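You operate a simulated robot arm through the tools that you are given. There is no shell and no other tool. Be economical: measure what you need, move in short steps, check, and stop when the job is done.

Carry out the task below with a simulated robot arm. There is one attempt and no reset: what you move stays moved.

TASK
Leak-test the clamped orange cap and sort it by the word display.
Fine: pump to 400 mbar or more, wait for its word, vent before you free the hold bar, lay the cap on the mat with that word; leave the vent open and the other flat caps.
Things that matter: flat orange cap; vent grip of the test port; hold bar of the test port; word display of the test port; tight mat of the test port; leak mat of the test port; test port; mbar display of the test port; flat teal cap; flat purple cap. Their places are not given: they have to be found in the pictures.

It is judged by the outcome, as a careful person would: the job done as asked, and still so three seconds after it is handed in. It fails if anything else is knocked over, pushed out of place, dropped, spilled or broken.

THE ROBOT
A 7-joint arm with a two-finger parallel gripper, fixed in place. Base frame: the origin is at the foot of the arm, x ahead of it, y to its left, z up; the work surface is at about z = 0.871. Lengths are in m, angles in rad, forces in N, time in s.
With the tool pointing down near the work surface it reaches from about 0.3 to 0.7 m from the base axis. Its first joint turns from -1.152 to 1.152 rad. Payload 1.57 kg.
Tool frame: the origin (TCP) lies between the finger pads and is the grasp point; the fingertips stand 0.03 m ahead of it; z points along the fingers, y is the line along which they close. The gripper opens to 0.11 m. The fingers are 0.024 m wide and 0.012 m thick; the gripper's body (0.048 by 0.112 m) begins 0.078 m behind the TCP.
Orientation is that of the tool frame in the base frame, as a unit quaternion [x, y, z, w]. With the fingers straight down and closing along the base's y, the tool's x points along the base's -x, its y along +y and its z along -z.

THE INTERFACE
- The arm moves only by the tool nudge_tool. Its argument "series" is a list of rows, each a list of 7 numbers: the turn, a rotation vector about the tool's x, y, z in rad, then the shift along the tool's x, y, z in m, then the gripper command, from -1 (shut) to 1 (fully open), values between in proportion. In form: [[rx, ry, rz, x, y, z, hand], ...]. A call has 1 to 20 rows; each row is the pose to reach, as a shift and turn from the pose commanded when the call began, along the tool's axes at that moment. A row lasts 0.2 s, in which the tool goes at most 0.05 m and 0.15 rad; a call with a longer step from one row to the next is refused whole, and so is a gripper value outside its range. A pose out of reach is approached as far as the arm can. The call stops where the force on the tool passes 40 N (or 10 N more than at its start, if that is more) or the arm is blocked; 0.2 s more then pass. The fingers move at their own pace (about 0.108 m/s each) and stop on an object; they squeeze with about 31 N. The grip force told is the motor's: it shows also when the fingers shut on nothing. Time passes only in rows, and 0.2 s behind the last, so rows that repeat a pose let the fingers close. It gives the time, the measured TCP pose, the force on the tool (base axes), the opening and the grip force at its end, in the units of the frame above (readings bear some noise), and new pictures: "show" is both (left out), scene, wrist or none.
- Cameras (640 x 400 px; columns grow to the right, rows downward): "scene" is fixed at [0.1774, -0.4015, 1.4095]; the picture's right is [0.66, -0.75, 0.00], its down [-0.39, -0.34, -0.86] and it looks along [0.65, 0.56, -0.52] (base axes); focal length 236 px, centre (320, 200). "wrist" rides on the gripper at [-0.036, 0, -0.08] in the tool frame; the picture's right is [0.00, -1.00, 0.00], its down [0.97, 0.00, -0.24] and it looks along [0.24, 0.00, 0.97] (tool axes); focal length 218 px, centre (320, 200).
- measure_at(camera, pixels): there is no depth. For up to 12 entries [column, row, z] of the newest picture of that camera ("zoom" is the newest enlarged one), the place [x, y] in the base frame at which the ray of that pixel passes the height z, good to about 0.003 m. No time passes.
- enlarge(camera, box): a new picture of the part [left, top, right, bottom] of that camera's present view, enlarged. No time passes.
- finish_job(): hands the job in; it is judged then, once.

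Work in short steps. Measure before you move; look again where a grasp or a placing could have gone wrong, and mend it. You have 80 turns and 120 pictures in all, those below and enlarged ones among them. Open the gripper and draw the arm clear of the work before you hand the job in, unless the task says otherwise; then end with one line.

The tools are called after "Call:" as name(argument=value, ...) on one line, values as JSON. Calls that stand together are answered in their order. nudge_tool: Moves the arm, as the interface text tells. Its arguments: {"type":"object","properties":{"series":{"type":"array","items":{"type":"array","items":{"type":"number"}}},"show":{"type":"string","enum":["both","scene","wrist","none"]}},"required":["series"]} The other tools are called the same way: measure_at (camera, pixels) gives the place at which the rays of pixels pass given heights; enlarge (camera, box) takes an enlarged picture of a part of a camera's view; finish_job () hands the job in.

At the start:

```text
time: 0.0
tcp_pos: [0.3692, -0.0378, 1.2931]
orientation: [0.0, 1.0, 0.0, 0.0]
wrist_force: [0.0, -0.1, 0.2]
gripper_width: 0.1101
grasp_force: 0.1
```

scene: 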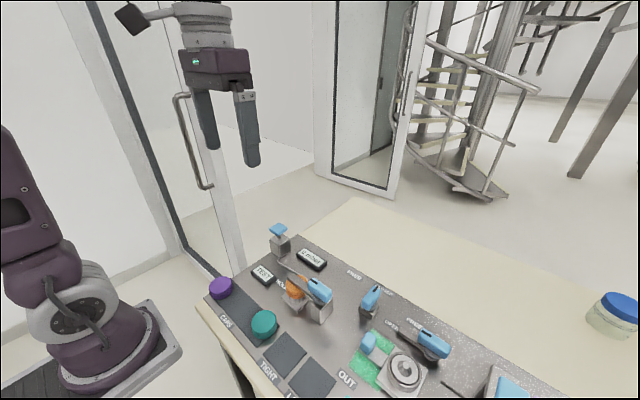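
wrist: 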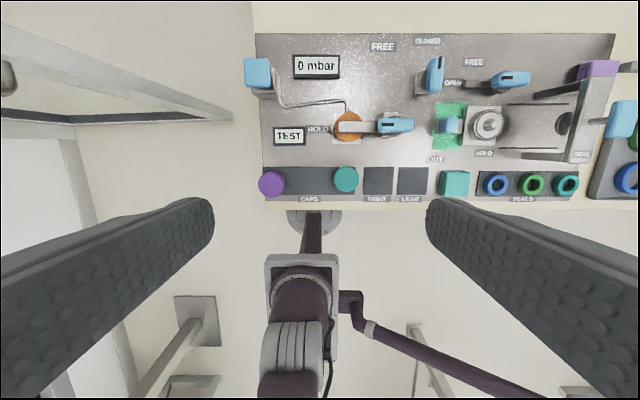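

The panel is visible in both views; I enlarge both pictures to identify the test port parts.

Call:
enlarge(camera="wrist", box=[240, 20, 440, 210])

Call:
enlarge(camera="wrist", box=[420, 20, 640, 210])

Call:
enlarge(camera="scene", box=[190, 210, 350, 400])

Call:
enlarge(camera="scene", box=[330, 260, 530, 400])

```text
2.11 times, centred on (340, 115) of wrist
```

zoom: 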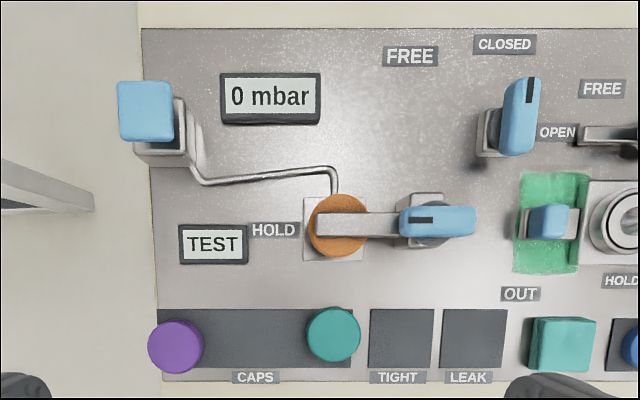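

```text
2.11 times, centred on (530, 115) of wrist
```

zoom: 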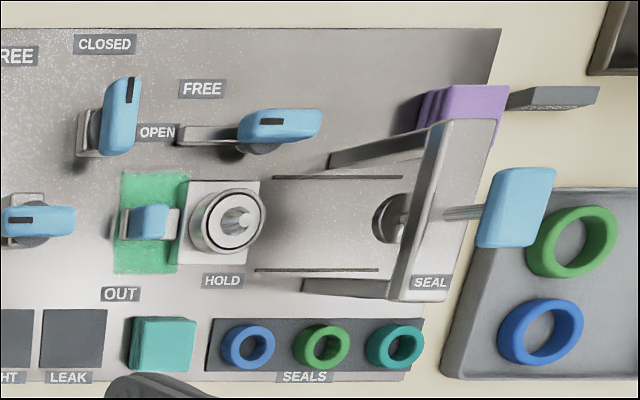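

```text
2.11 times, centred on (270, 305) of scene
```

zoom: 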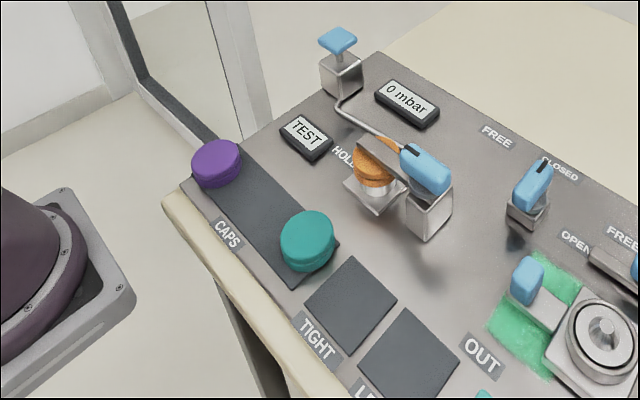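

```text
2.86 times, centred on (430, 330) of scene
```

zoom: 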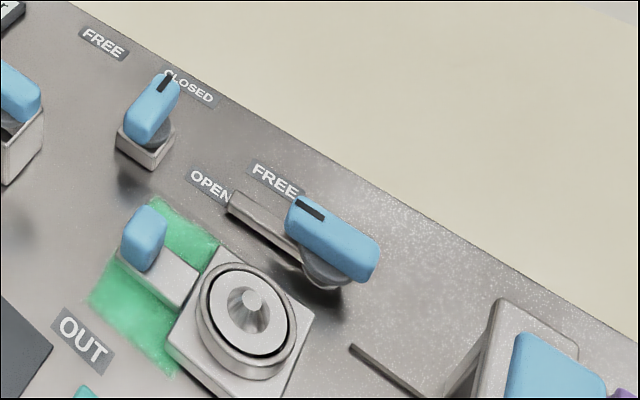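

I triangulate key items using both cameras at several heights.

Call:
measure_at(camera="wrist", pixels=[[257, 72, 0.9], [257, 72, 0.95], [257, 72, 1.0], [396, 125, 0.9], [396, 125, 0.95], [436, 72, 0.9], [436, 72, 0.95], [348, 127, 0.9], [348, 127, 0.95], [378, 181, 0.88], [412, 181, 0.88], [346, 180, 0.9]])

Call:
measure_at(camera="scene", pixels=[[279, 229, 0.9], [279, 229, 0.95], [279, 229, 1.0], [320, 290, 0.9], [320, 290, 0.95], [371, 298, 0.9], [371, 298, 0.95], [297, 287, 0.9], [297, 287, 0.95], [285, 351, 0.88], [312, 377, 0.88], [264, 322, 0.9]])

```text
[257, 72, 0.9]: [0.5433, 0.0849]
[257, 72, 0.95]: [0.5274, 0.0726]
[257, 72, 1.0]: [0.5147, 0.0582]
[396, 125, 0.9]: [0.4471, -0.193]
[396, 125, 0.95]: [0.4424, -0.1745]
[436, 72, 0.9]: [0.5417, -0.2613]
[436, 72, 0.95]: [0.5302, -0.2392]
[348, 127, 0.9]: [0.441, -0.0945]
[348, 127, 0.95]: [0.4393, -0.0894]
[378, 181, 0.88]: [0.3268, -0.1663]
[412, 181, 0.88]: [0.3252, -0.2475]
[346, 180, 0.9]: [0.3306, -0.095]
```

```text
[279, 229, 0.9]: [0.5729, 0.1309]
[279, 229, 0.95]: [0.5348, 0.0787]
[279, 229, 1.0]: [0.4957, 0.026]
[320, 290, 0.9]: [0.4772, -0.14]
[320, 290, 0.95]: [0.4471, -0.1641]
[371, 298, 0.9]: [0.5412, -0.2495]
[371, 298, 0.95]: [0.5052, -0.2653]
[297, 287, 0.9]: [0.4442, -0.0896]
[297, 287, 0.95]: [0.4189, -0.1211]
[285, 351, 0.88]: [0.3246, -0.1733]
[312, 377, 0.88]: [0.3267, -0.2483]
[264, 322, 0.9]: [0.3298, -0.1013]
```

Pump button top is around (0.527, 0.073, 0.955). I shut the gripper and move closer for a better look.

Call:
nudge_tool(series=[[0, 0, 0, 0, 0, 0.04, -1], [0, 0, 0, -0.01, -0.02, 0.08, -1], [0, 0, 0, -0.02, -0.04, 0.12, -1], [0, 0, 0, -0.03, -0.06, 0.14, -1], [0, 0, 0, -0.03, -0.06, 0.14, -1]])

```text
time: 1.2
tcp_pos: [0.3964, -0.0963, 1.1557]
orientation: [0.0, 1.0, 0.001, 0.0]
wrist_force: [-0.5, -0.2, 0.2]
gripper_width: 0.0
grasp_force: 21.0
```

scene: 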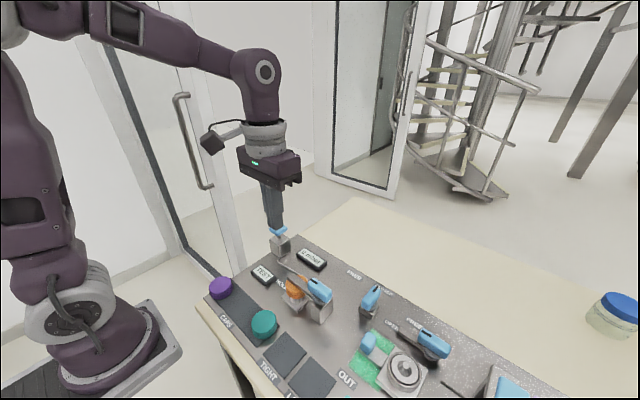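
wrist: 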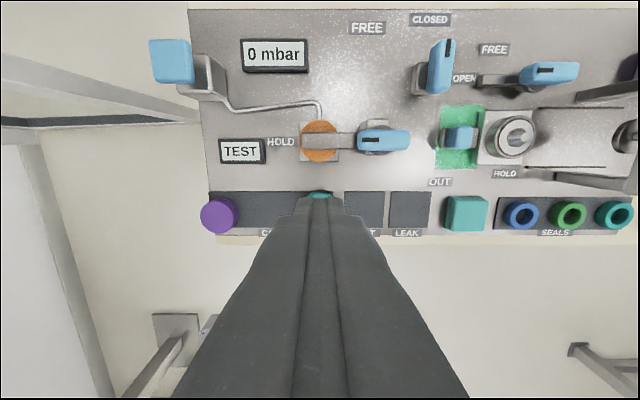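

Now a second baseline from the wrist camera at a lower height.

Call:
measure_at(camera="wrist", pixels=[[171, 61, 0.93], [171, 61, 0.96], [384, 140, 0.92], [384, 140, 0.95], [441, 66, 0.91], [441, 66, 0.94], [318, 141, 0.9], [318, 141, 0.93], [376, 138, 0.93], [366, 28, 0.875], [430, 20, 0.875], [465, 78, 0.875]])

Call:
enlarge(camera="wrist", box=[140, 10, 300, 110])

Call:
enlarge(camera="wrist", box=[280, 10, 480, 180])

Call:
enlarge(camera="scene", box=[250, 215, 350, 325])

```text
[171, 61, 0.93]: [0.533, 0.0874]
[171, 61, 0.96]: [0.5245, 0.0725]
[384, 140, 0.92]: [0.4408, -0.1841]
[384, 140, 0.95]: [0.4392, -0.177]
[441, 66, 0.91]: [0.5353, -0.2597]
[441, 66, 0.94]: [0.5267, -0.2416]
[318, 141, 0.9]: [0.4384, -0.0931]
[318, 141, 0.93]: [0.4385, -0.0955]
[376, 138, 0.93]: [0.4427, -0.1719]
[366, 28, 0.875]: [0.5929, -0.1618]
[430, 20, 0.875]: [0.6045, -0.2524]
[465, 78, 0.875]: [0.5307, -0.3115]
```

```text
4.00 times, centred on (220, 60) of wrist
```

zoom: 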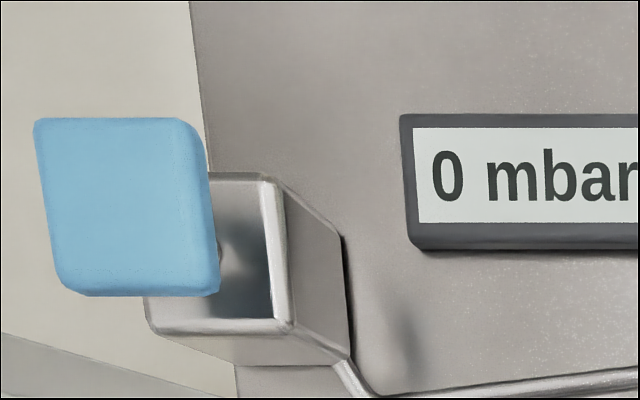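

```text
2.35 times, centred on (380, 95) of wrist
```

zoom: 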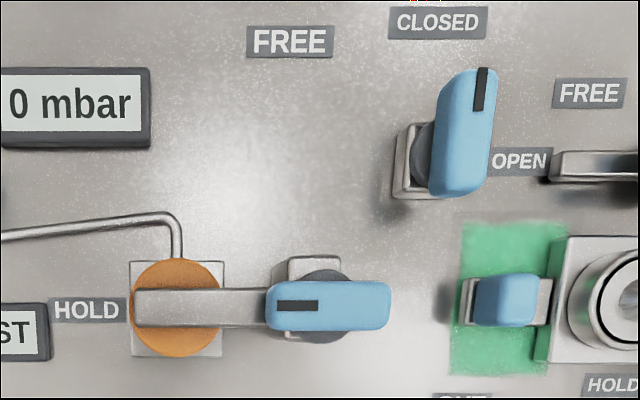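

```text
3.64 times, centred on (300, 270) of scene
```

zoom: 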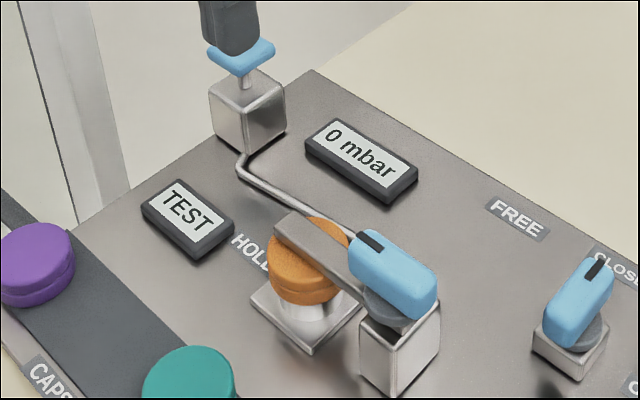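

Pump knob at about (0.526, 0.072), top z ≈ 0.957. I move the closed fingers over it, tip about 2 cm above.

Call:
nudge_tool(series=[[0, 0, 0, -0.025, 0.034, 0.02, -1], [0, 0, 0, -0.05, 0.068, 0.04, -1], [0, 0, 0, -0.075, 0.1, 0.06, -1], [0, 0, 0, -0.1, 0.135, 0.08, -1], [0, 0, 0, -0.128, 0.168, 0.1, -1], [0, 0, 0, -0.128, 0.168, 0.14, -1], [0, 0, 0, -0.128, 0.168, 0.14, -1]])

```text
time: 2.8
tcp_pos: [0.5294, 0.0713, 1.015]
orientation: [-0.001, 1.0, -0.001, 0.0]
wrist_force: [0.4, 0.1, -0.2]
gripper_width: 0.0
grasp_force: 21.1
```

scene: 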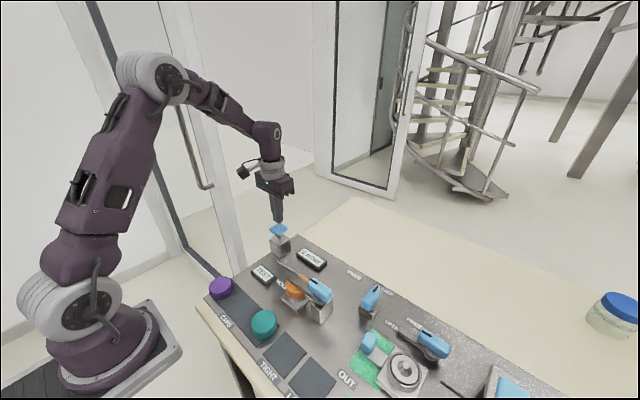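
wrist: 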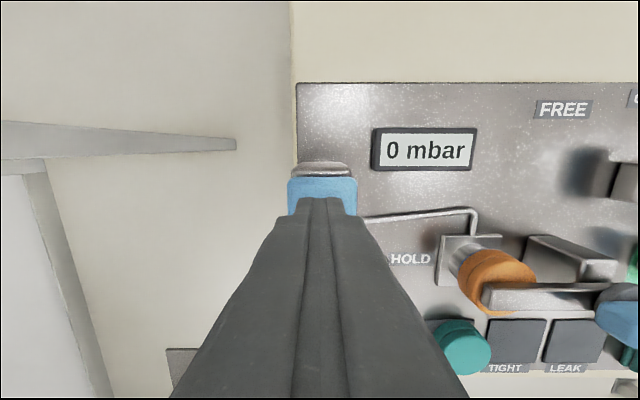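

Fingers are centred over the knob. I press down one stroke and return.

Call:
nudge_tool(series=[[0, 0, 0, 0, 0, 0.015, -1], [0, 0, 0, 0, 0, 0.025, -1], [0, 0, 0, 0, 0, 0.032, -1], [0, 0, 0, 0, 0, 0.038, -1], [0, 0, 0, 0, 0, 0.044, -1]])

```text
time: 4.0
tcp_pos: [0.5282, 0.0705, 0.9704]
orientation: [0.0, 1.0, 0.0, 0.0]
wrist_force: [-0.3, 5.0, 16.7]
gripper_width: 0.0
grasp_force: 21.3
```

scene: 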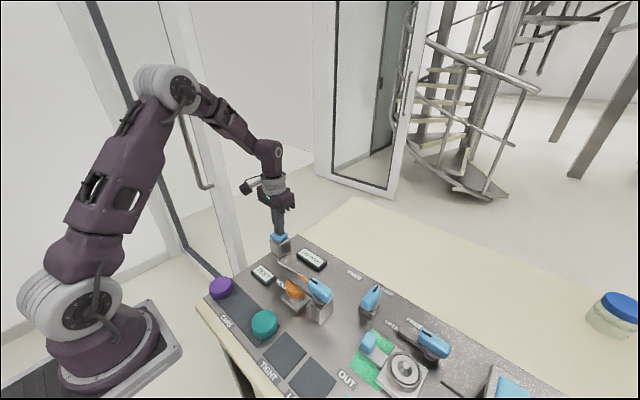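
wrist: 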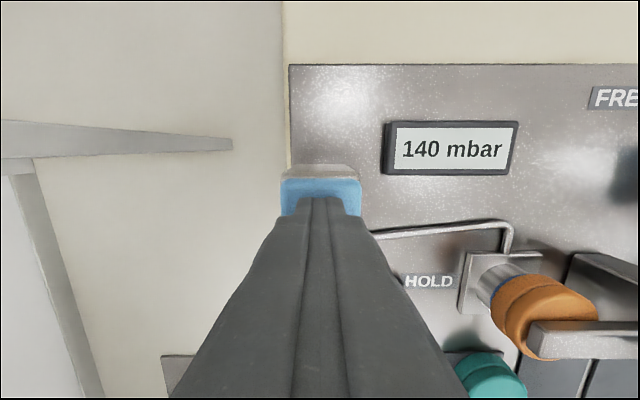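

140 mbar from one stroke. Two more full strokes.

Call:
nudge_tool(series=[[0, 0, 0, 0, 0, -0.02, -1], [0, 0, 0, 0, 0, -0.04, -1], [0, 0, 0, 0, 0, -0.04, -1], [0, 0, 0, 0, 0, -0.02, -1], [0, 0, 0, 0, 0, -0.01, -1], [0, 0, 0, 0, 0, 0, -1], [0, 0, 0, 0, 0, 0, -1], [0, 0, 0, 0, 0, -0.02, -1], [0, 0, 0, 0, 0, -0.04, -1], [0, 0, 0, 0, 0, -0.04, -1], [0, 0, 0, 0, 0, -0.02, -1], [0, 0, 0, 0, 0, -0.01, -1], [0, 0, 0, 0, 0, 0.0, -1], [0, 0, 0, 0, 0, 0.0, -1]], show="wrist")

```text
time: 7.0
tcp_pos: [0.5258, 0.0696, 0.9699]
orientation: [0.0, 1.0, 0.0, 0.0]
wrist_force: [-7.5, 2.6, 18.8]
gripper_width: 0.0002
grasp_force: 20.9
```

wrist: 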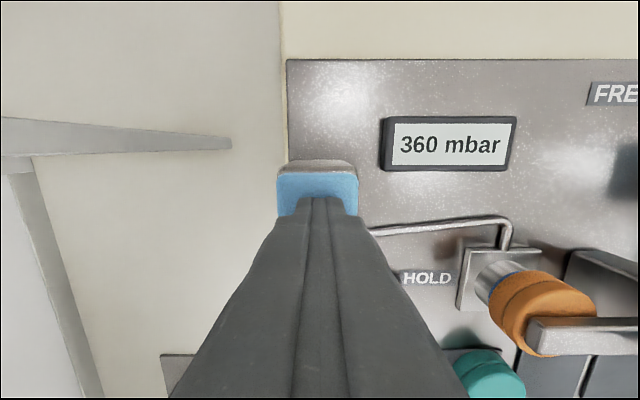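

360 mbar; one more stroke takes it past 400, then raise to see the word display.

Call:
nudge_tool(series=[[0, 0, 0, 0, 0, -0.02, -1], [0, 0, 0, 0, 0, -0.04, -1], [0, 0, 0, 0, 0, -0.04, -1], [0, 0, 0, 0, 0, -0.02, -1], [0, 0, 0, 0, 0, -0.01, -1], [0, 0, 0, 0, 0, 0, -1], [0, 0, 0, 0, 0, 0, -1]], show="wrist")

```text
time: 8.6
tcp_pos: [0.525, 0.0708, 0.9717]
orientation: [0.0, 1.0, 0.0, 0.001]
wrist_force: [-10.5, -4.8, 30.1]
gripper_width: 0.0
grasp_force: 21.7
```

wrist: 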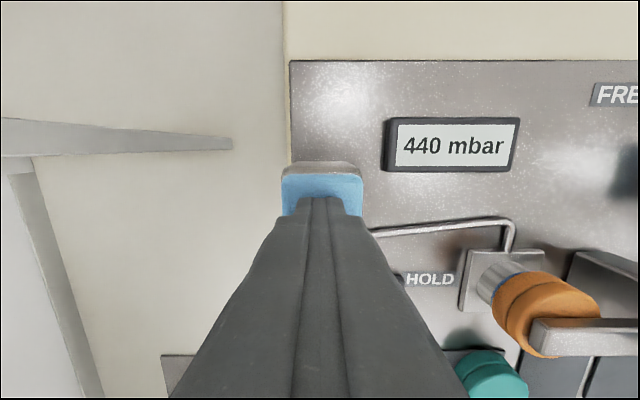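

440 mbar reached. I retreat upward and toward the vent while the test word develops.

Call:
nudge_tool(series=[[0, 0, 0, 0, 0, -0.04, -1], [0, 0, 0, 0, 0, -0.08, -1], [0, 0, 0, 0.02, -0.03, -0.11, -1], [0, 0, 0, 0.04, -0.06, -0.13, -1], [0, 0, 0, 0.06, -0.09, -0.15, -1], [0, 0, 0, 0.08, -0.12, -0.17, -1], [0, 0, 0, 0.1, -0.15, -0.17, -1], [0, 0, 0, 0.1, -0.19, -0.17, -1], [0, 0, 0, 0.1, -0.23, -0.17, 0], [0, 0, 0, 0.1, -0.26, -0.17, 0], [0, 0, 0, 0.1, -0.26, -0.17, 0]])

```text
time: 11.0
tcp_pos: [0.426, -0.1875, 1.138]
orientation: [-0.001, 1.0, 0.0, 0.0]
wrist_force: [-0.2, 0.1, 0.4]
gripper_width: 0.055
grasp_force: 0.1
```

scene: 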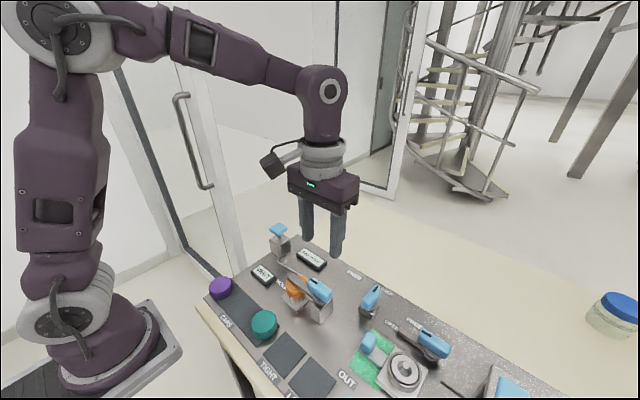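
wrist: 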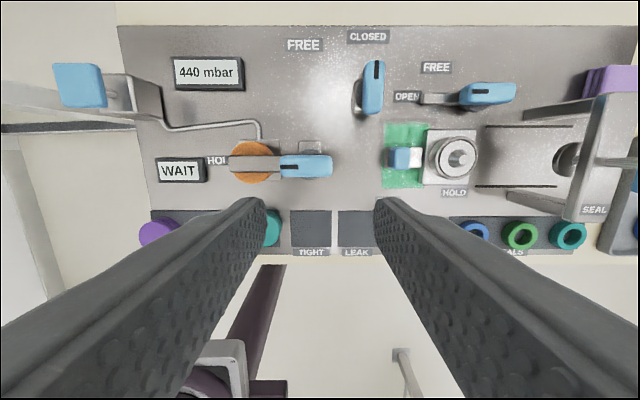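

Display says WAIT; I let time pass and measure the vent grip meanwhile.

Call:
nudge_tool(series=[[0, 0, 0, 0, 0, 0, 0], [0, 0, 0, 0, 0, 0, 0], [0, 0, 0, 0, 0, 0, 0], [0, 0, 0, 0, 0, 0, 0], [0, 0, 0, 0, 0, 0, 0], [0, 0, 0, 0, 0, 0, 0], [0, 0, 0, 0, 0, 0, 0], [0, 0, 0, 0, 0, 0, 0], [0, 0, 0, 0, 0, 0, 0], [0, 0, 0, 0, 0, 0, 0], [0, 0, 0, 0, 0, 0, 0], [0, 0, 0, 0, 0, 0, 0], [0, 0, 0, 0, 0, 0, 0], [0, 0, 0, 0, 0, 0, 0], [0, 0, 0, 0, 0, 0, 0]], show="wrist")

Call:
measure_at(camera="wrist", pixels=[[374, 87, 0.9], [374, 87, 0.92], [374, 87, 0.94], [375, 63, 0.93], [373, 112, 0.93], [306, 166, 0.93], [306, 166, 0.95], [282, 166, 0.95], [332, 166, 0.95], [254, 162, 0.92]])

Call:
enlarge(camera="wrist", box=[300, 20, 460, 120])

Call:
enlarge(camera="wrist", box=[140, 40, 300, 200])

Call:
enlarge(camera="scene", box=[340, 270, 400, 330])

```text
time: 14.2
tcp_pos: [0.4259, -0.1877, 1.1375]
orientation: [-0.001, 1.0, 0.0, 0.001]
wrist_force: [0.5, 0.4, -0.2]
gripper_width: 0.055
grasp_force: 0.0
```

wrist: 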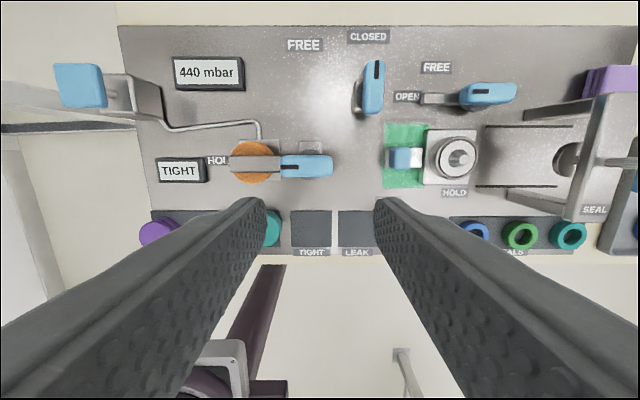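

```text
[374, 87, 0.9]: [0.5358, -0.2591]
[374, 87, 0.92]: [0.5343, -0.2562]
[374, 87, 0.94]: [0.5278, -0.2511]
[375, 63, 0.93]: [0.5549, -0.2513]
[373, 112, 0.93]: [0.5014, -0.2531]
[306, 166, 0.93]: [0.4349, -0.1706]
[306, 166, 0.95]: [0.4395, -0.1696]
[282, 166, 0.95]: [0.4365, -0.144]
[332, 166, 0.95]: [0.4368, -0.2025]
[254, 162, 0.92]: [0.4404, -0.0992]
```

```text
4.00 times, centred on (380, 70) of wrist
```

zoom: 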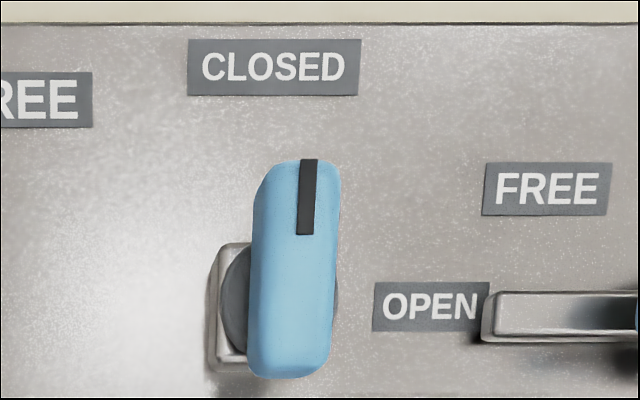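

```text
2.50 times, centred on (220, 120) of wrist
```

zoom: 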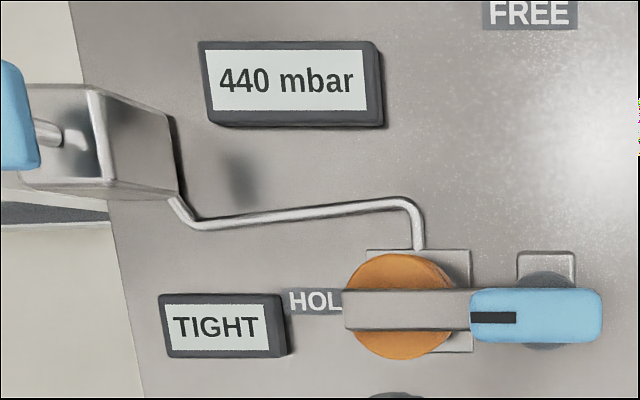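

```text
6.67 times, centred on (370, 300) of scene
```

zoom: 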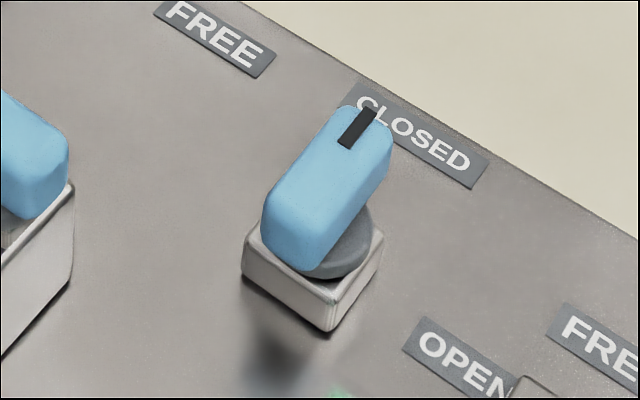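

Word is TIGHT at 440 mbar. Now the vent grip: centre about (0.535, -0.256, 0.915), bar along x. Move above it and look.

Call:
nudge_tool(series=[[0, 0, 0, -0.03, -0.018, 0.02, 0], [0, 0, 0, -0.06, -0.036, 0.04, 0], [0, 0, 0, -0.09, -0.055, 0.07, 0], [0, 0, 0, -0.109, -0.068, 0.1, 0], [0, 0, 0, -0.109, -0.068, 0.14, 0], [0, 0, 0, -0.109, -0.068, 0.15, 0], [0, 0, 0, -0.109, -0.068, 0.15, 0]])

```text
time: 15.8
tcp_pos: [0.5364, -0.257, 0.9884]
orientation: [0.0, 1.0, 0.0, 0.0]
wrist_force: [-0.5, -0.1, 0.1]
gripper_width: 0.055
grasp_force: 0.1
```

scene: 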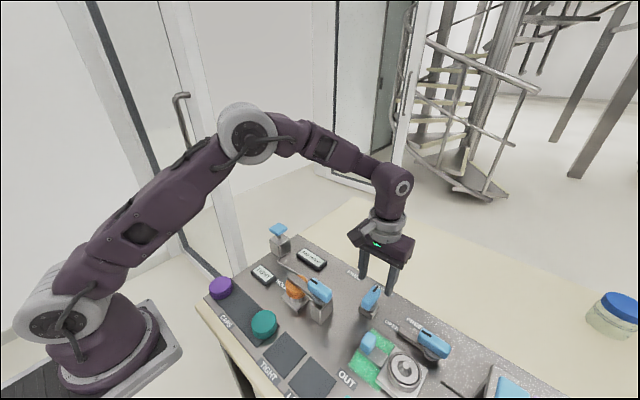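
wrist: 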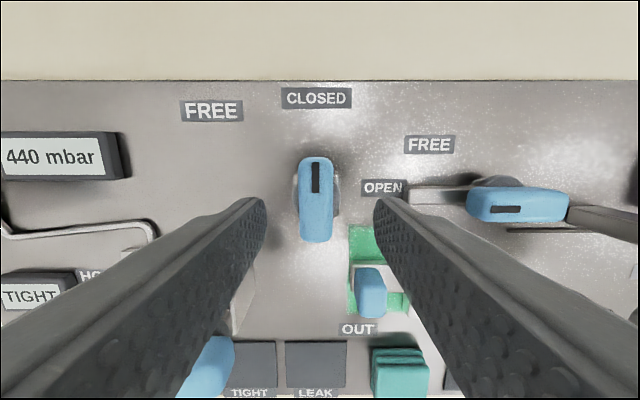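

Call:
measure_at(camera="wrist", pixels=[[316, 198, 0.92], [316, 158, 0.92], [316, 240, 0.92], [298, 198, 0.92], [335, 198, 0.92], [318, 195, 0.9], [384, 188, 0.875], [316, 98, 0.875]])

Call:
enlarge(camera="wrist", box=[260, 130, 380, 260])

Call:
enlarge(camera="scene", box=[340, 230, 440, 330])

```text
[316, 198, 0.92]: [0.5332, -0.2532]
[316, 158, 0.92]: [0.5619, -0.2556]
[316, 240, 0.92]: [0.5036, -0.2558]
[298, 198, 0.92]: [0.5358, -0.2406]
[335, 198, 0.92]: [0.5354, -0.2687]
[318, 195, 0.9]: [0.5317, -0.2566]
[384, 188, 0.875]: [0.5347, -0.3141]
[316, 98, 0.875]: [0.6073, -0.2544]
```

```text
3.08 times, centred on (320, 195) of wrist
```

zoom: 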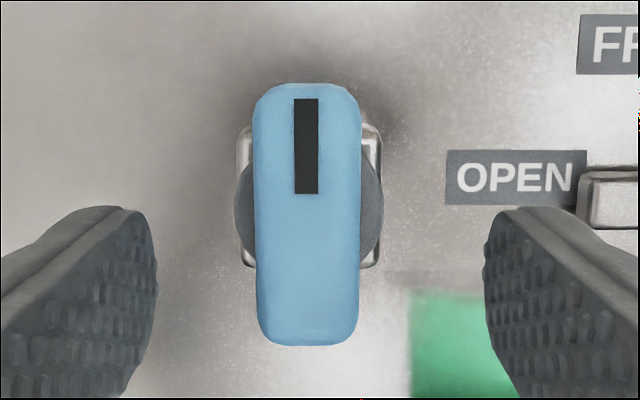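

```text
4.00 times, centred on (390, 280) of scene
```

zoom: 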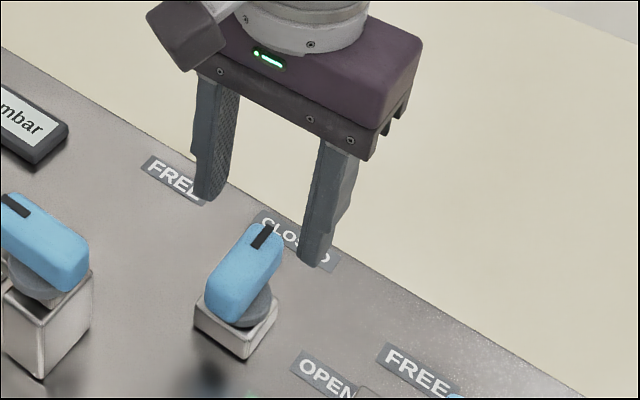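

Grip centre (0.534, -0.255). Descend to fingertip z ≈ 0.904 and close.

Call:
nudge_tool(series=[[0, 0, 0, 0.002, 0.002, 0.025, 0], [0, 0, 0, 0.002, 0.002, 0.045, 0], [0, 0, 0, 0.002, 0.002, 0.054, 0], [0, 0, 0, 0.002, 0.002, 0.054, -0.3], [0, 0, 0, 0.002, 0.002, 0.054, -1], [0, 0, 0, 0.002, 0.002, 0.054, -1], [0, 0, 0, 0.002, 0.002, 0.054, -1]])

```text
time: 17.4
tcp_pos: [0.5343, -0.2542, 0.9338]
orientation: [0.0, 1.0, 0.001, 0.0]
wrist_force: [-2.2, 9.3, -1.2]
gripper_width: 0.0239
grasp_force: 36.0
```

scene: 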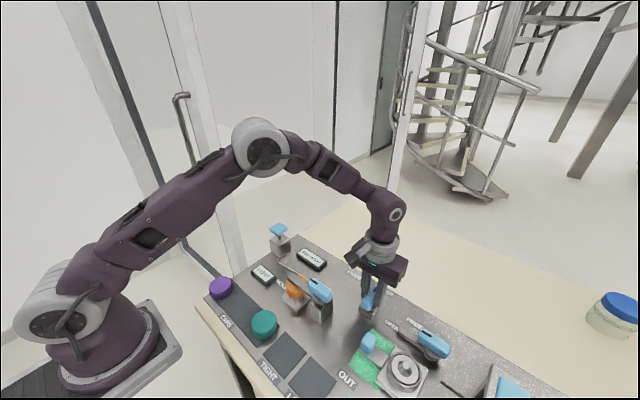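
wrist: 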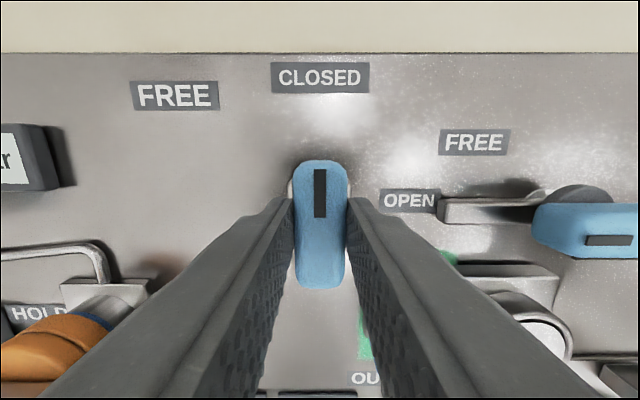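

Gripped (24 mm). Turn clockwise from above (+rz) by 90° toward OPEN.

Call:
nudge_tool(series=[[0, 0, 0.13, 0, 0.001, 0, -1], [0, 0, 0.26, 0, 0.001, 0, -1], [0, 0, 0.39, 0, 0.001, 0, -1], [0, 0, 0.52, 0, 0.001, 0, -1], [0, 0, 0.65, 0, 0.001, 0, -1], [0, 0, 0.78, 0, 0.001, 0, -1]])

```text
time: 18.8
tcp_pos: [0.5316, -0.2577, 0.9348]
orientation: [0.382, 0.924, -0.002, 0.0]
wrist_force: [-5.1, -31.7, -8.1]
gripper_width: 0.0238
grasp_force: 36.4
```

scene: 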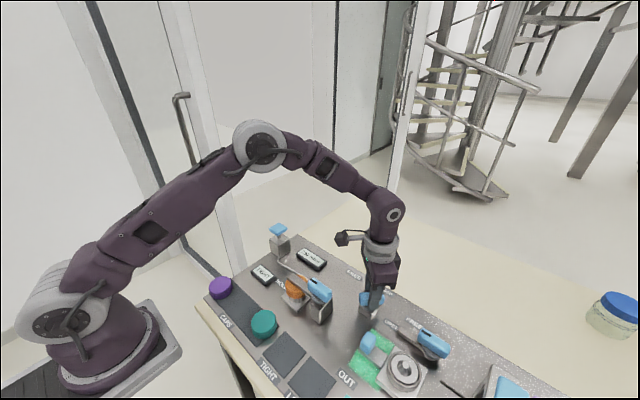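
wrist: 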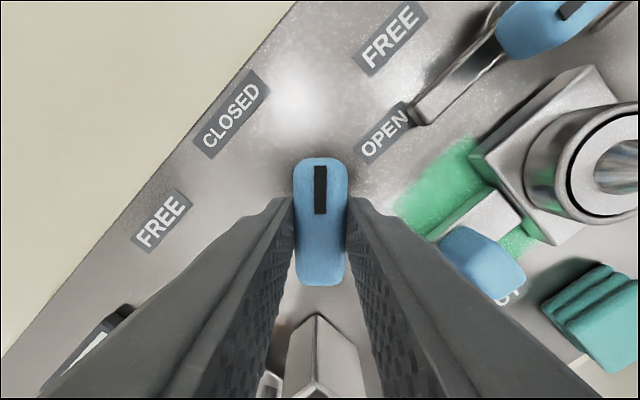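

Side force of -32 N in y means the pivot is a few mm toward -y; I shift the tool that way and finish the turn.

Call:
nudge_tool(series=[[0, 0, 0, -0.0028, -0.0045, 0, -1], [0, 0, 0.13, -0.0028, -0.0045, 0, -1], [0, 0, 0.26, -0.0028, -0.0045, 0, -1], [0, 0, 0.39, -0.0028, -0.0045, 0, -1], [0, 0, 0.52, -0.0028, -0.0045, 0, -1], [0, 0, 0.65, -0.0028, -0.0045, 0, -1], [0, 0, 0.79, -0.0028, -0.0045, 0, -1], [0, 0, 0.79, -0.0028, -0.0045, 0, -1]])

```text
time: 20.6
tcp_pos: [0.5309, -0.2577, 0.9348]
orientation: [0.708, 0.707, 0.001, -0.001]
wrist_force: [-22.2, 13.7, 19.6]
gripper_width: 0.024
grasp_force: 35.9
```

scene: 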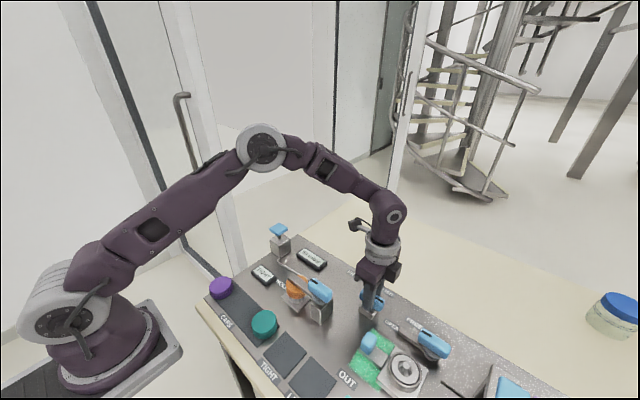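
wrist: 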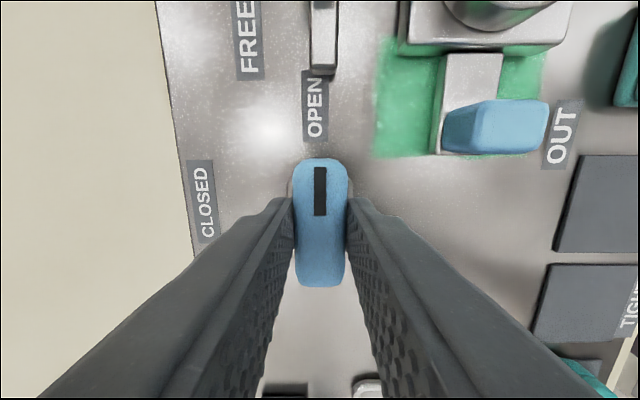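

The mark points to OPEN. Release, rise, and check the pressure.

Call:
nudge_tool(series=[[0, 0, 0, 0, 0, 0, 0.0], [0, 0, 0, 0, 0, 0, 0.0], [0, 0, 0, 0, 0, -0.04, 0.0], [0, 0, 0, 0, 0, -0.08, 0], [0, 0, 0, 0, 0, -0.12, 0], [0, 0, -0.15, 0, 0, -0.13, 0], [0, 0, -0.3, 0, 0, -0.14, 0], [0, 0, -0.45, 0, 0, -0.15, 0], [0, 0, -0.6, 0, 0, -0.15, 0], [0, 0, -0.75, 0, 0, -0.15, 0], [0, 0, -0.9, 0, 0, -0.15, 0], [0, 0, -1.05, 0, 0, -0.15, 0], [0, 0, -1.2, 0, 0, -0.15, 0], [0, 0, -1.35, 0, 0, -0.15, 0], [0, 0, -1.5, 0, 0, -0.15, 0], [0, 0, -1.57, 0, 0, -0.15, 0]])

```text
time: 24.0
tcp_pos: [0.5323, -0.2604, 1.0861]
orientation: [-0.001, 1.0, -0.001, 0.0]
wrist_force: [0.4, -0.2, -0.3]
gripper_width: 0.0548
grasp_force: 0.1
```

scene: 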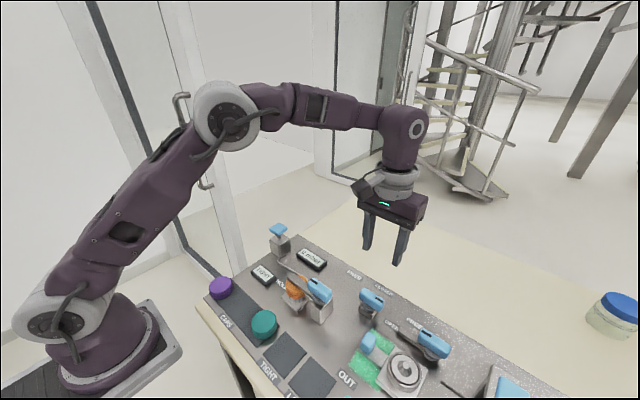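
wrist: 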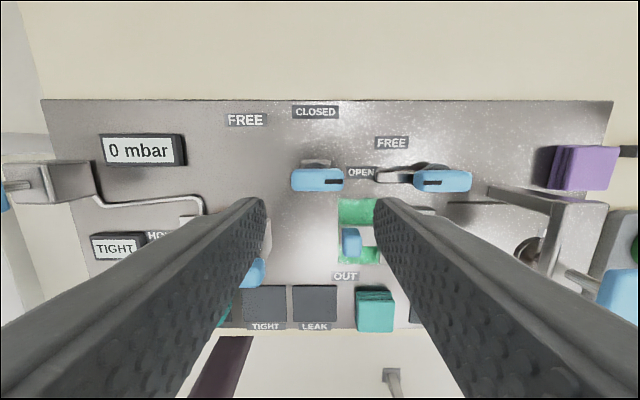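

Vented: 0 mbar, mark at OPEN. Next move over the hold bar grip (~(0.438,-0.172)) with the tool turned -90° so it closes along x.

Call:
nudge_tool(series=[[0, 0, -0.15, 0.02, 0.02, 0, 0], [0, 0, -0.3, 0.04, 0.04, 0, 0], [0, 0, -0.45, 0.06, 0.06, 0, 0], [0, 0, -0.6, 0.08, 0.08, 0, 0], [0, 0, -0.75, 0.094, 0.088, 0, 0], [0, 0, -0.9, 0.094, 0.088, 0, 0], [0, 0, -1.05, 0.094, 0.088, 0, 0], [0, 0, -1.2, 0.094, 0.088, 0.01, 0], [0, 0, -1.35, 0.094, 0.088, 0.02, 0], [0, 0, -1.5, 0.094, 0.088, 0.03, 0], [0, 0, -1.571, 0.094, 0.088, 0.04, 0], [0, 0, -1.571, 0.094, 0.088, 0.04, 0]])

```text
time: 26.6
tcp_pos: [0.4375, -0.1708, 1.0445]
orientation: [0.708, -0.707, 0.001, -0.001]
wrist_force: [0.3, 0.8, 0.9]
gripper_width: 0.0549
grasp_force: 0.1
```

scene: 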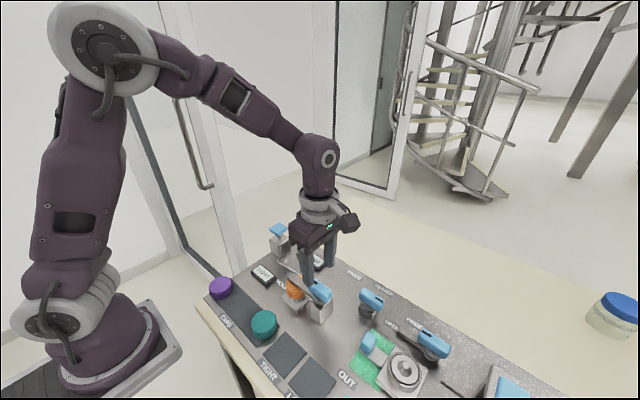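
wrist: 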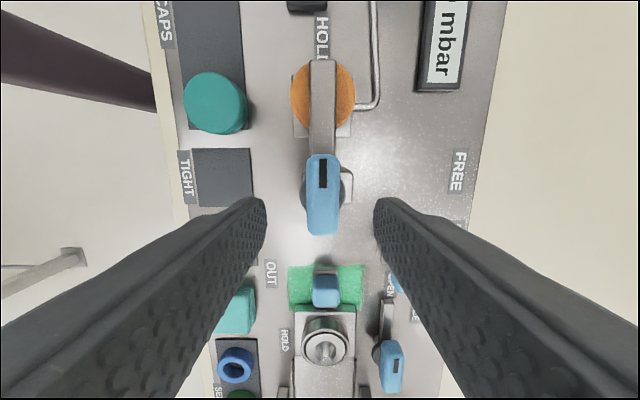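

Call:
measure_at(camera="wrist", pixels=[[323, 195, 0.94], [323, 195, 0.95], [323, 195, 0.96], [323, 155, 0.95], [323, 235, 0.95], [306, 195, 0.95], [341, 195, 0.95], [327, 188, 0.93], [323, 98, 0.93], [323, 98, 0.91]])

Call:
enlarge(camera="wrist", box=[260, 50, 400, 250])

Call:
enlarge(camera="scene", box=[260, 220, 360, 330])

```text
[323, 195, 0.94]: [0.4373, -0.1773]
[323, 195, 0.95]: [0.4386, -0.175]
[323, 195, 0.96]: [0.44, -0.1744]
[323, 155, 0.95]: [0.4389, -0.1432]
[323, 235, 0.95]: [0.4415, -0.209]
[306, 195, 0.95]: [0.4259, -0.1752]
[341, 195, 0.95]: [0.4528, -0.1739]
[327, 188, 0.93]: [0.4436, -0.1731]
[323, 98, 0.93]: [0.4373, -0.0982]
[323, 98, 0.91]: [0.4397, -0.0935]
```

```text
2.00 times, centred on (330, 150) of wrist
```

zoom: 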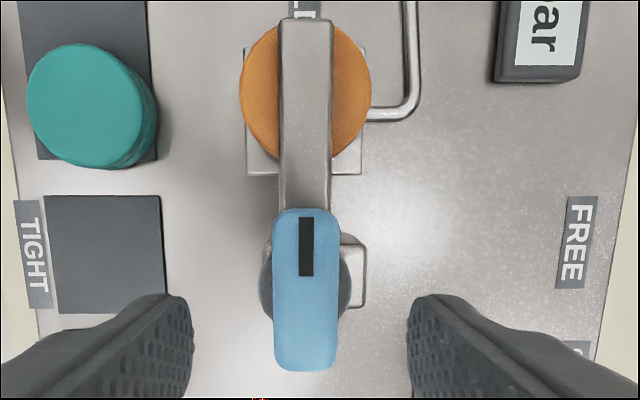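

```text
3.64 times, centred on (310, 275) of scene
```

zoom: 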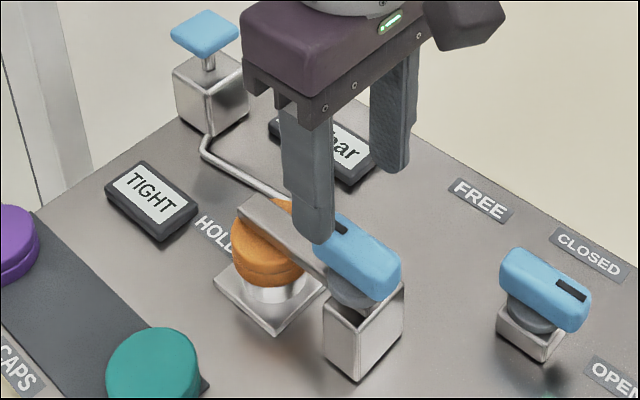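

Hold grip centre ≈ (0.4395, -0.173), top ≈ 0.965. Descend and grip.

Call:
nudge_tool(series=[[0, 0, 0, 0.002, -0.002, 0.03, 0], [0, 0, 0, 0.002, -0.002, 0.05, 0], [0, 0, 0, 0.002, -0.002, 0.062, 0], [0, 0, 0, 0.002, -0.002, 0.062, -0.3], [0, 0, 0, 0.002, -0.002, 0.062, -1], [0, 0, 0, 0.002, -0.002, 0.062, -1], [0, 0, 0, 0.002, -0.002, 0.062, -1]])

```text
time: 28.2
tcp_pos: [0.439, -0.1726, 0.9819]
orientation: [0.707, -0.707, -0.001, 0.001]
wrist_force: [-8.3, 2.0, -7.5]
gripper_width: 0.0237
grasp_force: 36.0
```

scene: 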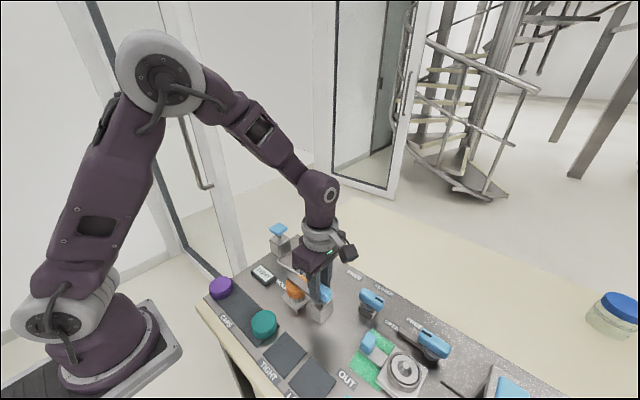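
wrist: 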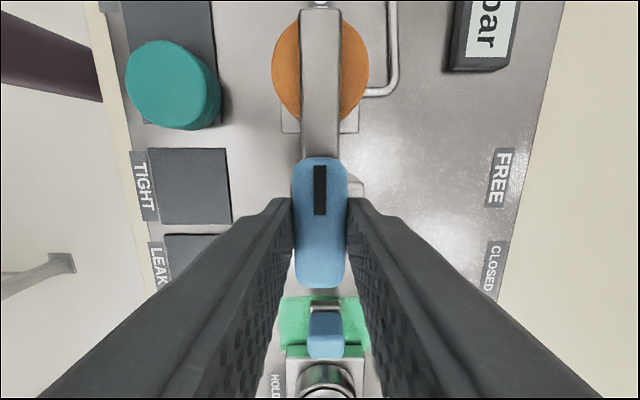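

Gripped. Turn +rz halfway toward FREE, checking side forces.

Call:
nudge_tool(series=[[0, 0, 0.13, 0, 0.001, 0, -1], [0, 0, 0.26, 0, 0.001, 0, -1], [0, 0, 0.39, 0, 0.001, 0, -1], [0, 0, 0.52, 0, 0.001, 0, -1], [0, 0, 0.65, 0, 0.001, 0, -1], [0, 0, 0.78, 0, 0.001, 0, -1]], show="wrist")

```text
time: 29.6
tcp_pos: [0.4416, -0.1727, 0.9841]
orientation: [-0.383, 0.924, -0.001, 0.001]
wrist_force: [13.7, -2.3, -9.0]
gripper_width: 0.0238
grasp_force: 36.5
```

wrist: 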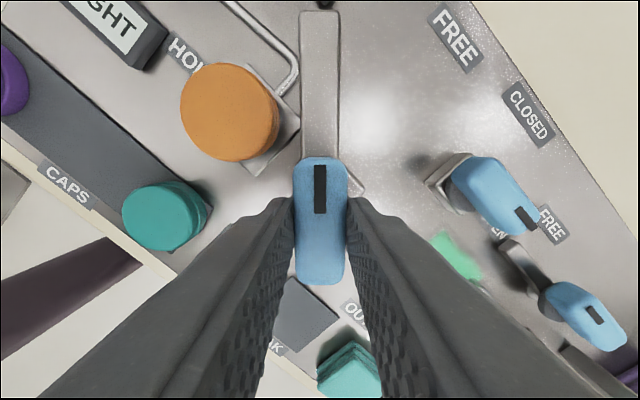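

Forces are low; finish the turn.

Call:
nudge_tool(series=[[0, 0, 0.13, -0.001, -0.001, 0, -1], [0, 0, 0.26, -0.001, -0.001, 0, -1], [0, 0, 0.39, -0.001, -0.001, 0, -1], [0, 0, 0.52, -0.001, -0.001, 0, -1], [0, 0, 0.65, -0.001, -0.001, 0, -1], [0, 0, 0.79, -0.001, -0.001, 0, -1], [0, 0, 0.79, -0.001, -0.001, 0, -1]], show="wrist")

```text
time: 31.2
tcp_pos: [0.4412, -0.174, 0.983]
orientation: [0.001, 1.0, -0.001, 0.001]
wrist_force: [17.4, -16.0, 19.4]
gripper_width: 0.0236
grasp_force: 36.0
```

wrist: 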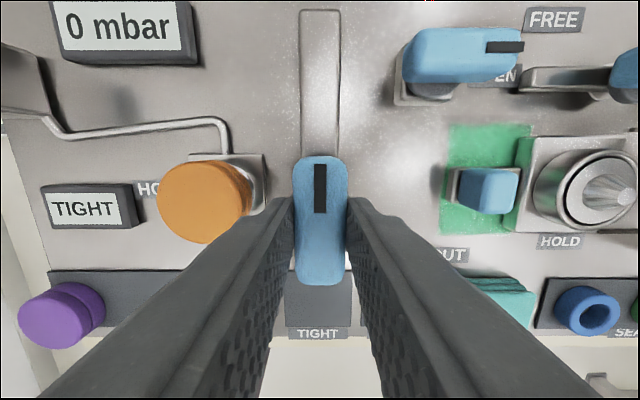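

Bar is at FREE. Release, rise and move above the cap.

Call:
nudge_tool(series=[[0, 0, 0, 0, 0, 0, 0.0], [0, 0, 0, 0, 0, 0, 0.0], [0, 0, 0, 0, 0, -0.04, 0.0], [0, 0, 0, 0, 0, -0.08, 0], [0, 0, 0, 0, 0.04, -0.08, 0.4], [0, 0, 0, 0, 0.078, -0.08, 0.5], [0, 0, 0, 0, 0.078, -0.08, 0.5]])

```text
time: 32.8
tcp_pos: [0.4381, -0.0937, 1.0647]
orientation: [-0.001, 1.0, 0.0, 0.0]
wrist_force: [-0.3, -0.2, -0.4]
gripper_width: 0.0826
grasp_force: 0.0
```

scene: 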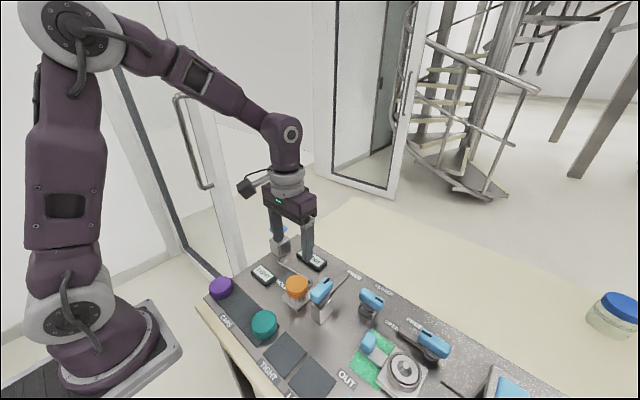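
wrist: 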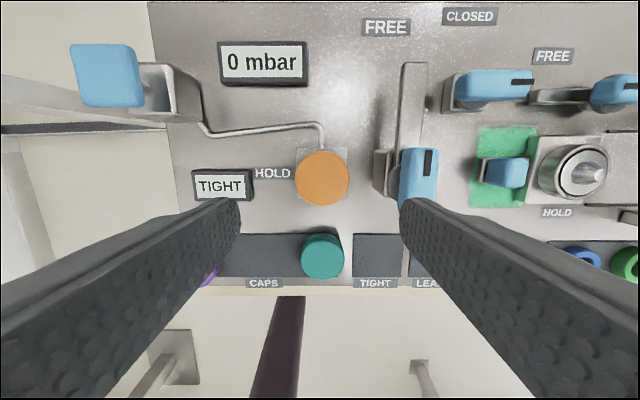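

Call:
measure_at(camera="wrist", pixels=[[322, 178, 0.92], [322, 178, 0.94], [295, 178, 0.93], [350, 178, 0.93], [322, 150, 0.93], [322, 205, 0.93], [374, 256, 0.875]])

Call:
measure_at(camera="scene", pixels=[[297, 284, 0.92], [297, 284, 0.93], [297, 284, 0.94]])

Call:
enlarge(camera="scene", box=[250, 250, 350, 350])

```text
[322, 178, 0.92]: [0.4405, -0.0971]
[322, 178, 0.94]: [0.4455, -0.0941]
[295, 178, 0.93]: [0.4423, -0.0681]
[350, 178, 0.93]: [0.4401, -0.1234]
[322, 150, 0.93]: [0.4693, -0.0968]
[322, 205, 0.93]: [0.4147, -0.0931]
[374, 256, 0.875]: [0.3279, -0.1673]
```

```text
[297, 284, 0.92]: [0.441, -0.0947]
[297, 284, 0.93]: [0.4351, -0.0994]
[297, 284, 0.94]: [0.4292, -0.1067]
```

```text
4.00 times, centred on (300, 300) of scene
```

zoom: 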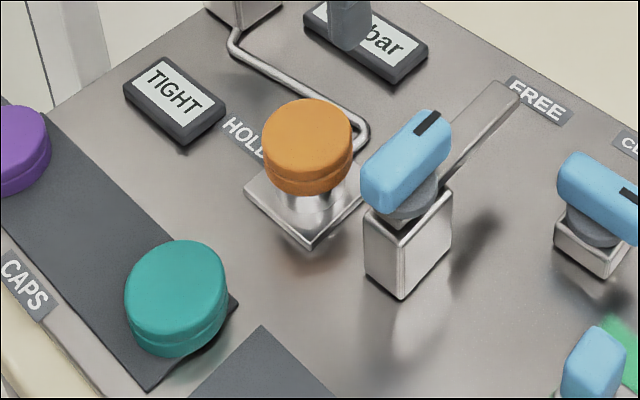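

Cap: centre (0.441, -0.095), top ≈ 0.925, diameter ≈ 55 mm. Descend and grip it.

Call:
nudge_tool(series=[[0, 0, 0, -0.003, -0.001, 0.04, 0.5], [0, 0, 0, -0.003, -0.001, 0.08, 0.5], [0, 0, 0, -0.003, -0.001, 0.11, 0.5], [0, 0, 0, -0.003, -0.001, 0.13, 0.5], [0, 0, 0, -0.003, -0.001, 0.13, 0.0], [0, 0, 0, -0.003, -0.001, 0.13, -1], [0, 0, 0, -0.003, -0.001, 0.13, -1], [0, 0, 0, -0.003, -0.001, 0.13, -1]])

```text
time: 34.6
tcp_pos: [0.4397, -0.0966, 0.9347]
orientation: [-0.001, 1.0, 0.001, -0.001]
wrist_force: [-0.1, 0.4, 0.0]
gripper_width: 0.0558
grasp_force: 31.1
```

scene: 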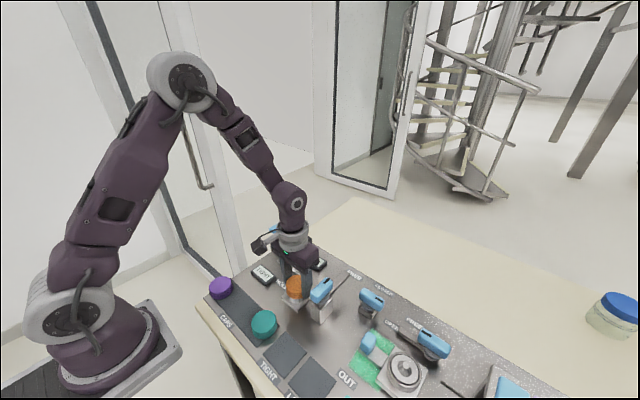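
wrist: 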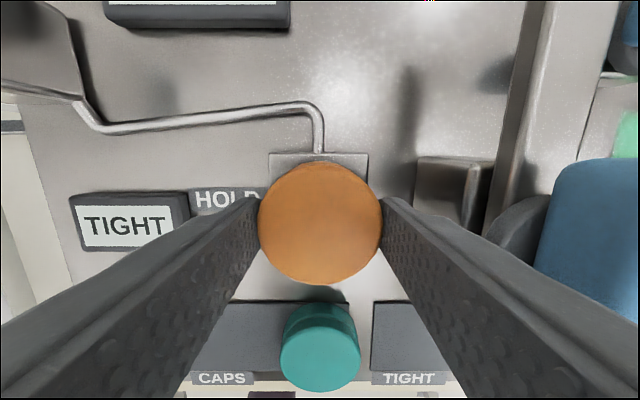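

Cap held (55.8 mm). Lift straight up, move over the TIGHT mat and turn 90° so the fingers open along x, away from the teal cap.

Call:
nudge_tool(series=[[0, 0, 0, 0, 0, -0.02, -1], [0, 0, 0, 0, 0, -0.05, -1], [0, 0, 0, 0, 0, -0.09, -1], [0, 0, 0, 0, 0, -0.11, -1], [0, 0, 0.15, 0.03, -0.015, -0.11, -1], [0, 0, 0.3, 0.06, -0.03, -0.11, -1], [0, 0, 0.45, 0.09, -0.05, -0.11, -1], [0, 0, 0.6, 0.112, -0.072, -0.11, -1], [0, 0, 0.75, 0.112, -0.072, -0.11, -1], [0, 0, 0.9, 0.112, -0.072, -0.11, -1], [0, 0, 1.05, 0.112, -0.072, -0.11, -1], [0, 0, 1.2, 0.112, -0.072, -0.11, -1], [0, 0, 1.35, 0.112, -0.072, -0.11, -1], [0, 0, 1.5, 0.112, -0.072, -0.11, -1], [0, 0, 1.57, 0.112, -0.072, -0.11, -1], [0, 0, 1.57, 0.112, -0.072, -0.11, -1]])

```text
time: 38.0
tcp_pos: [0.3321, -0.1684, 1.0432]
orientation: [0.707, 0.707, -0.001, 0.0]
wrist_force: [0.5, 1.0, -0.5]
gripper_width: 0.0559
grasp_force: 31.2
```

scene: 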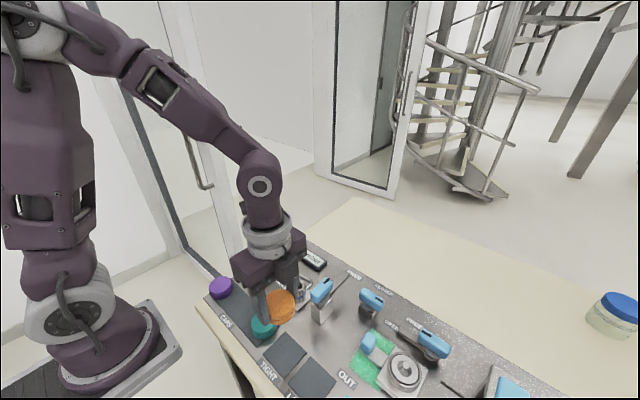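
wrist: 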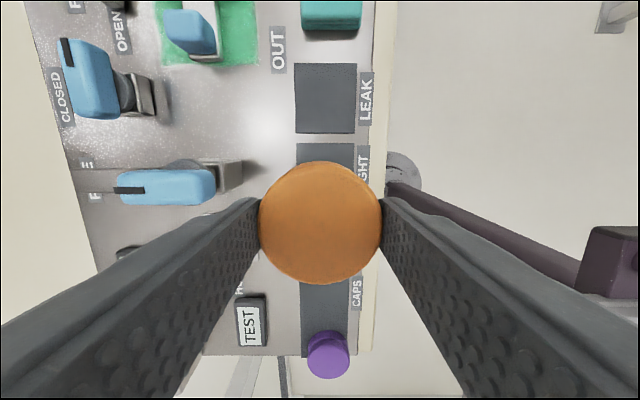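

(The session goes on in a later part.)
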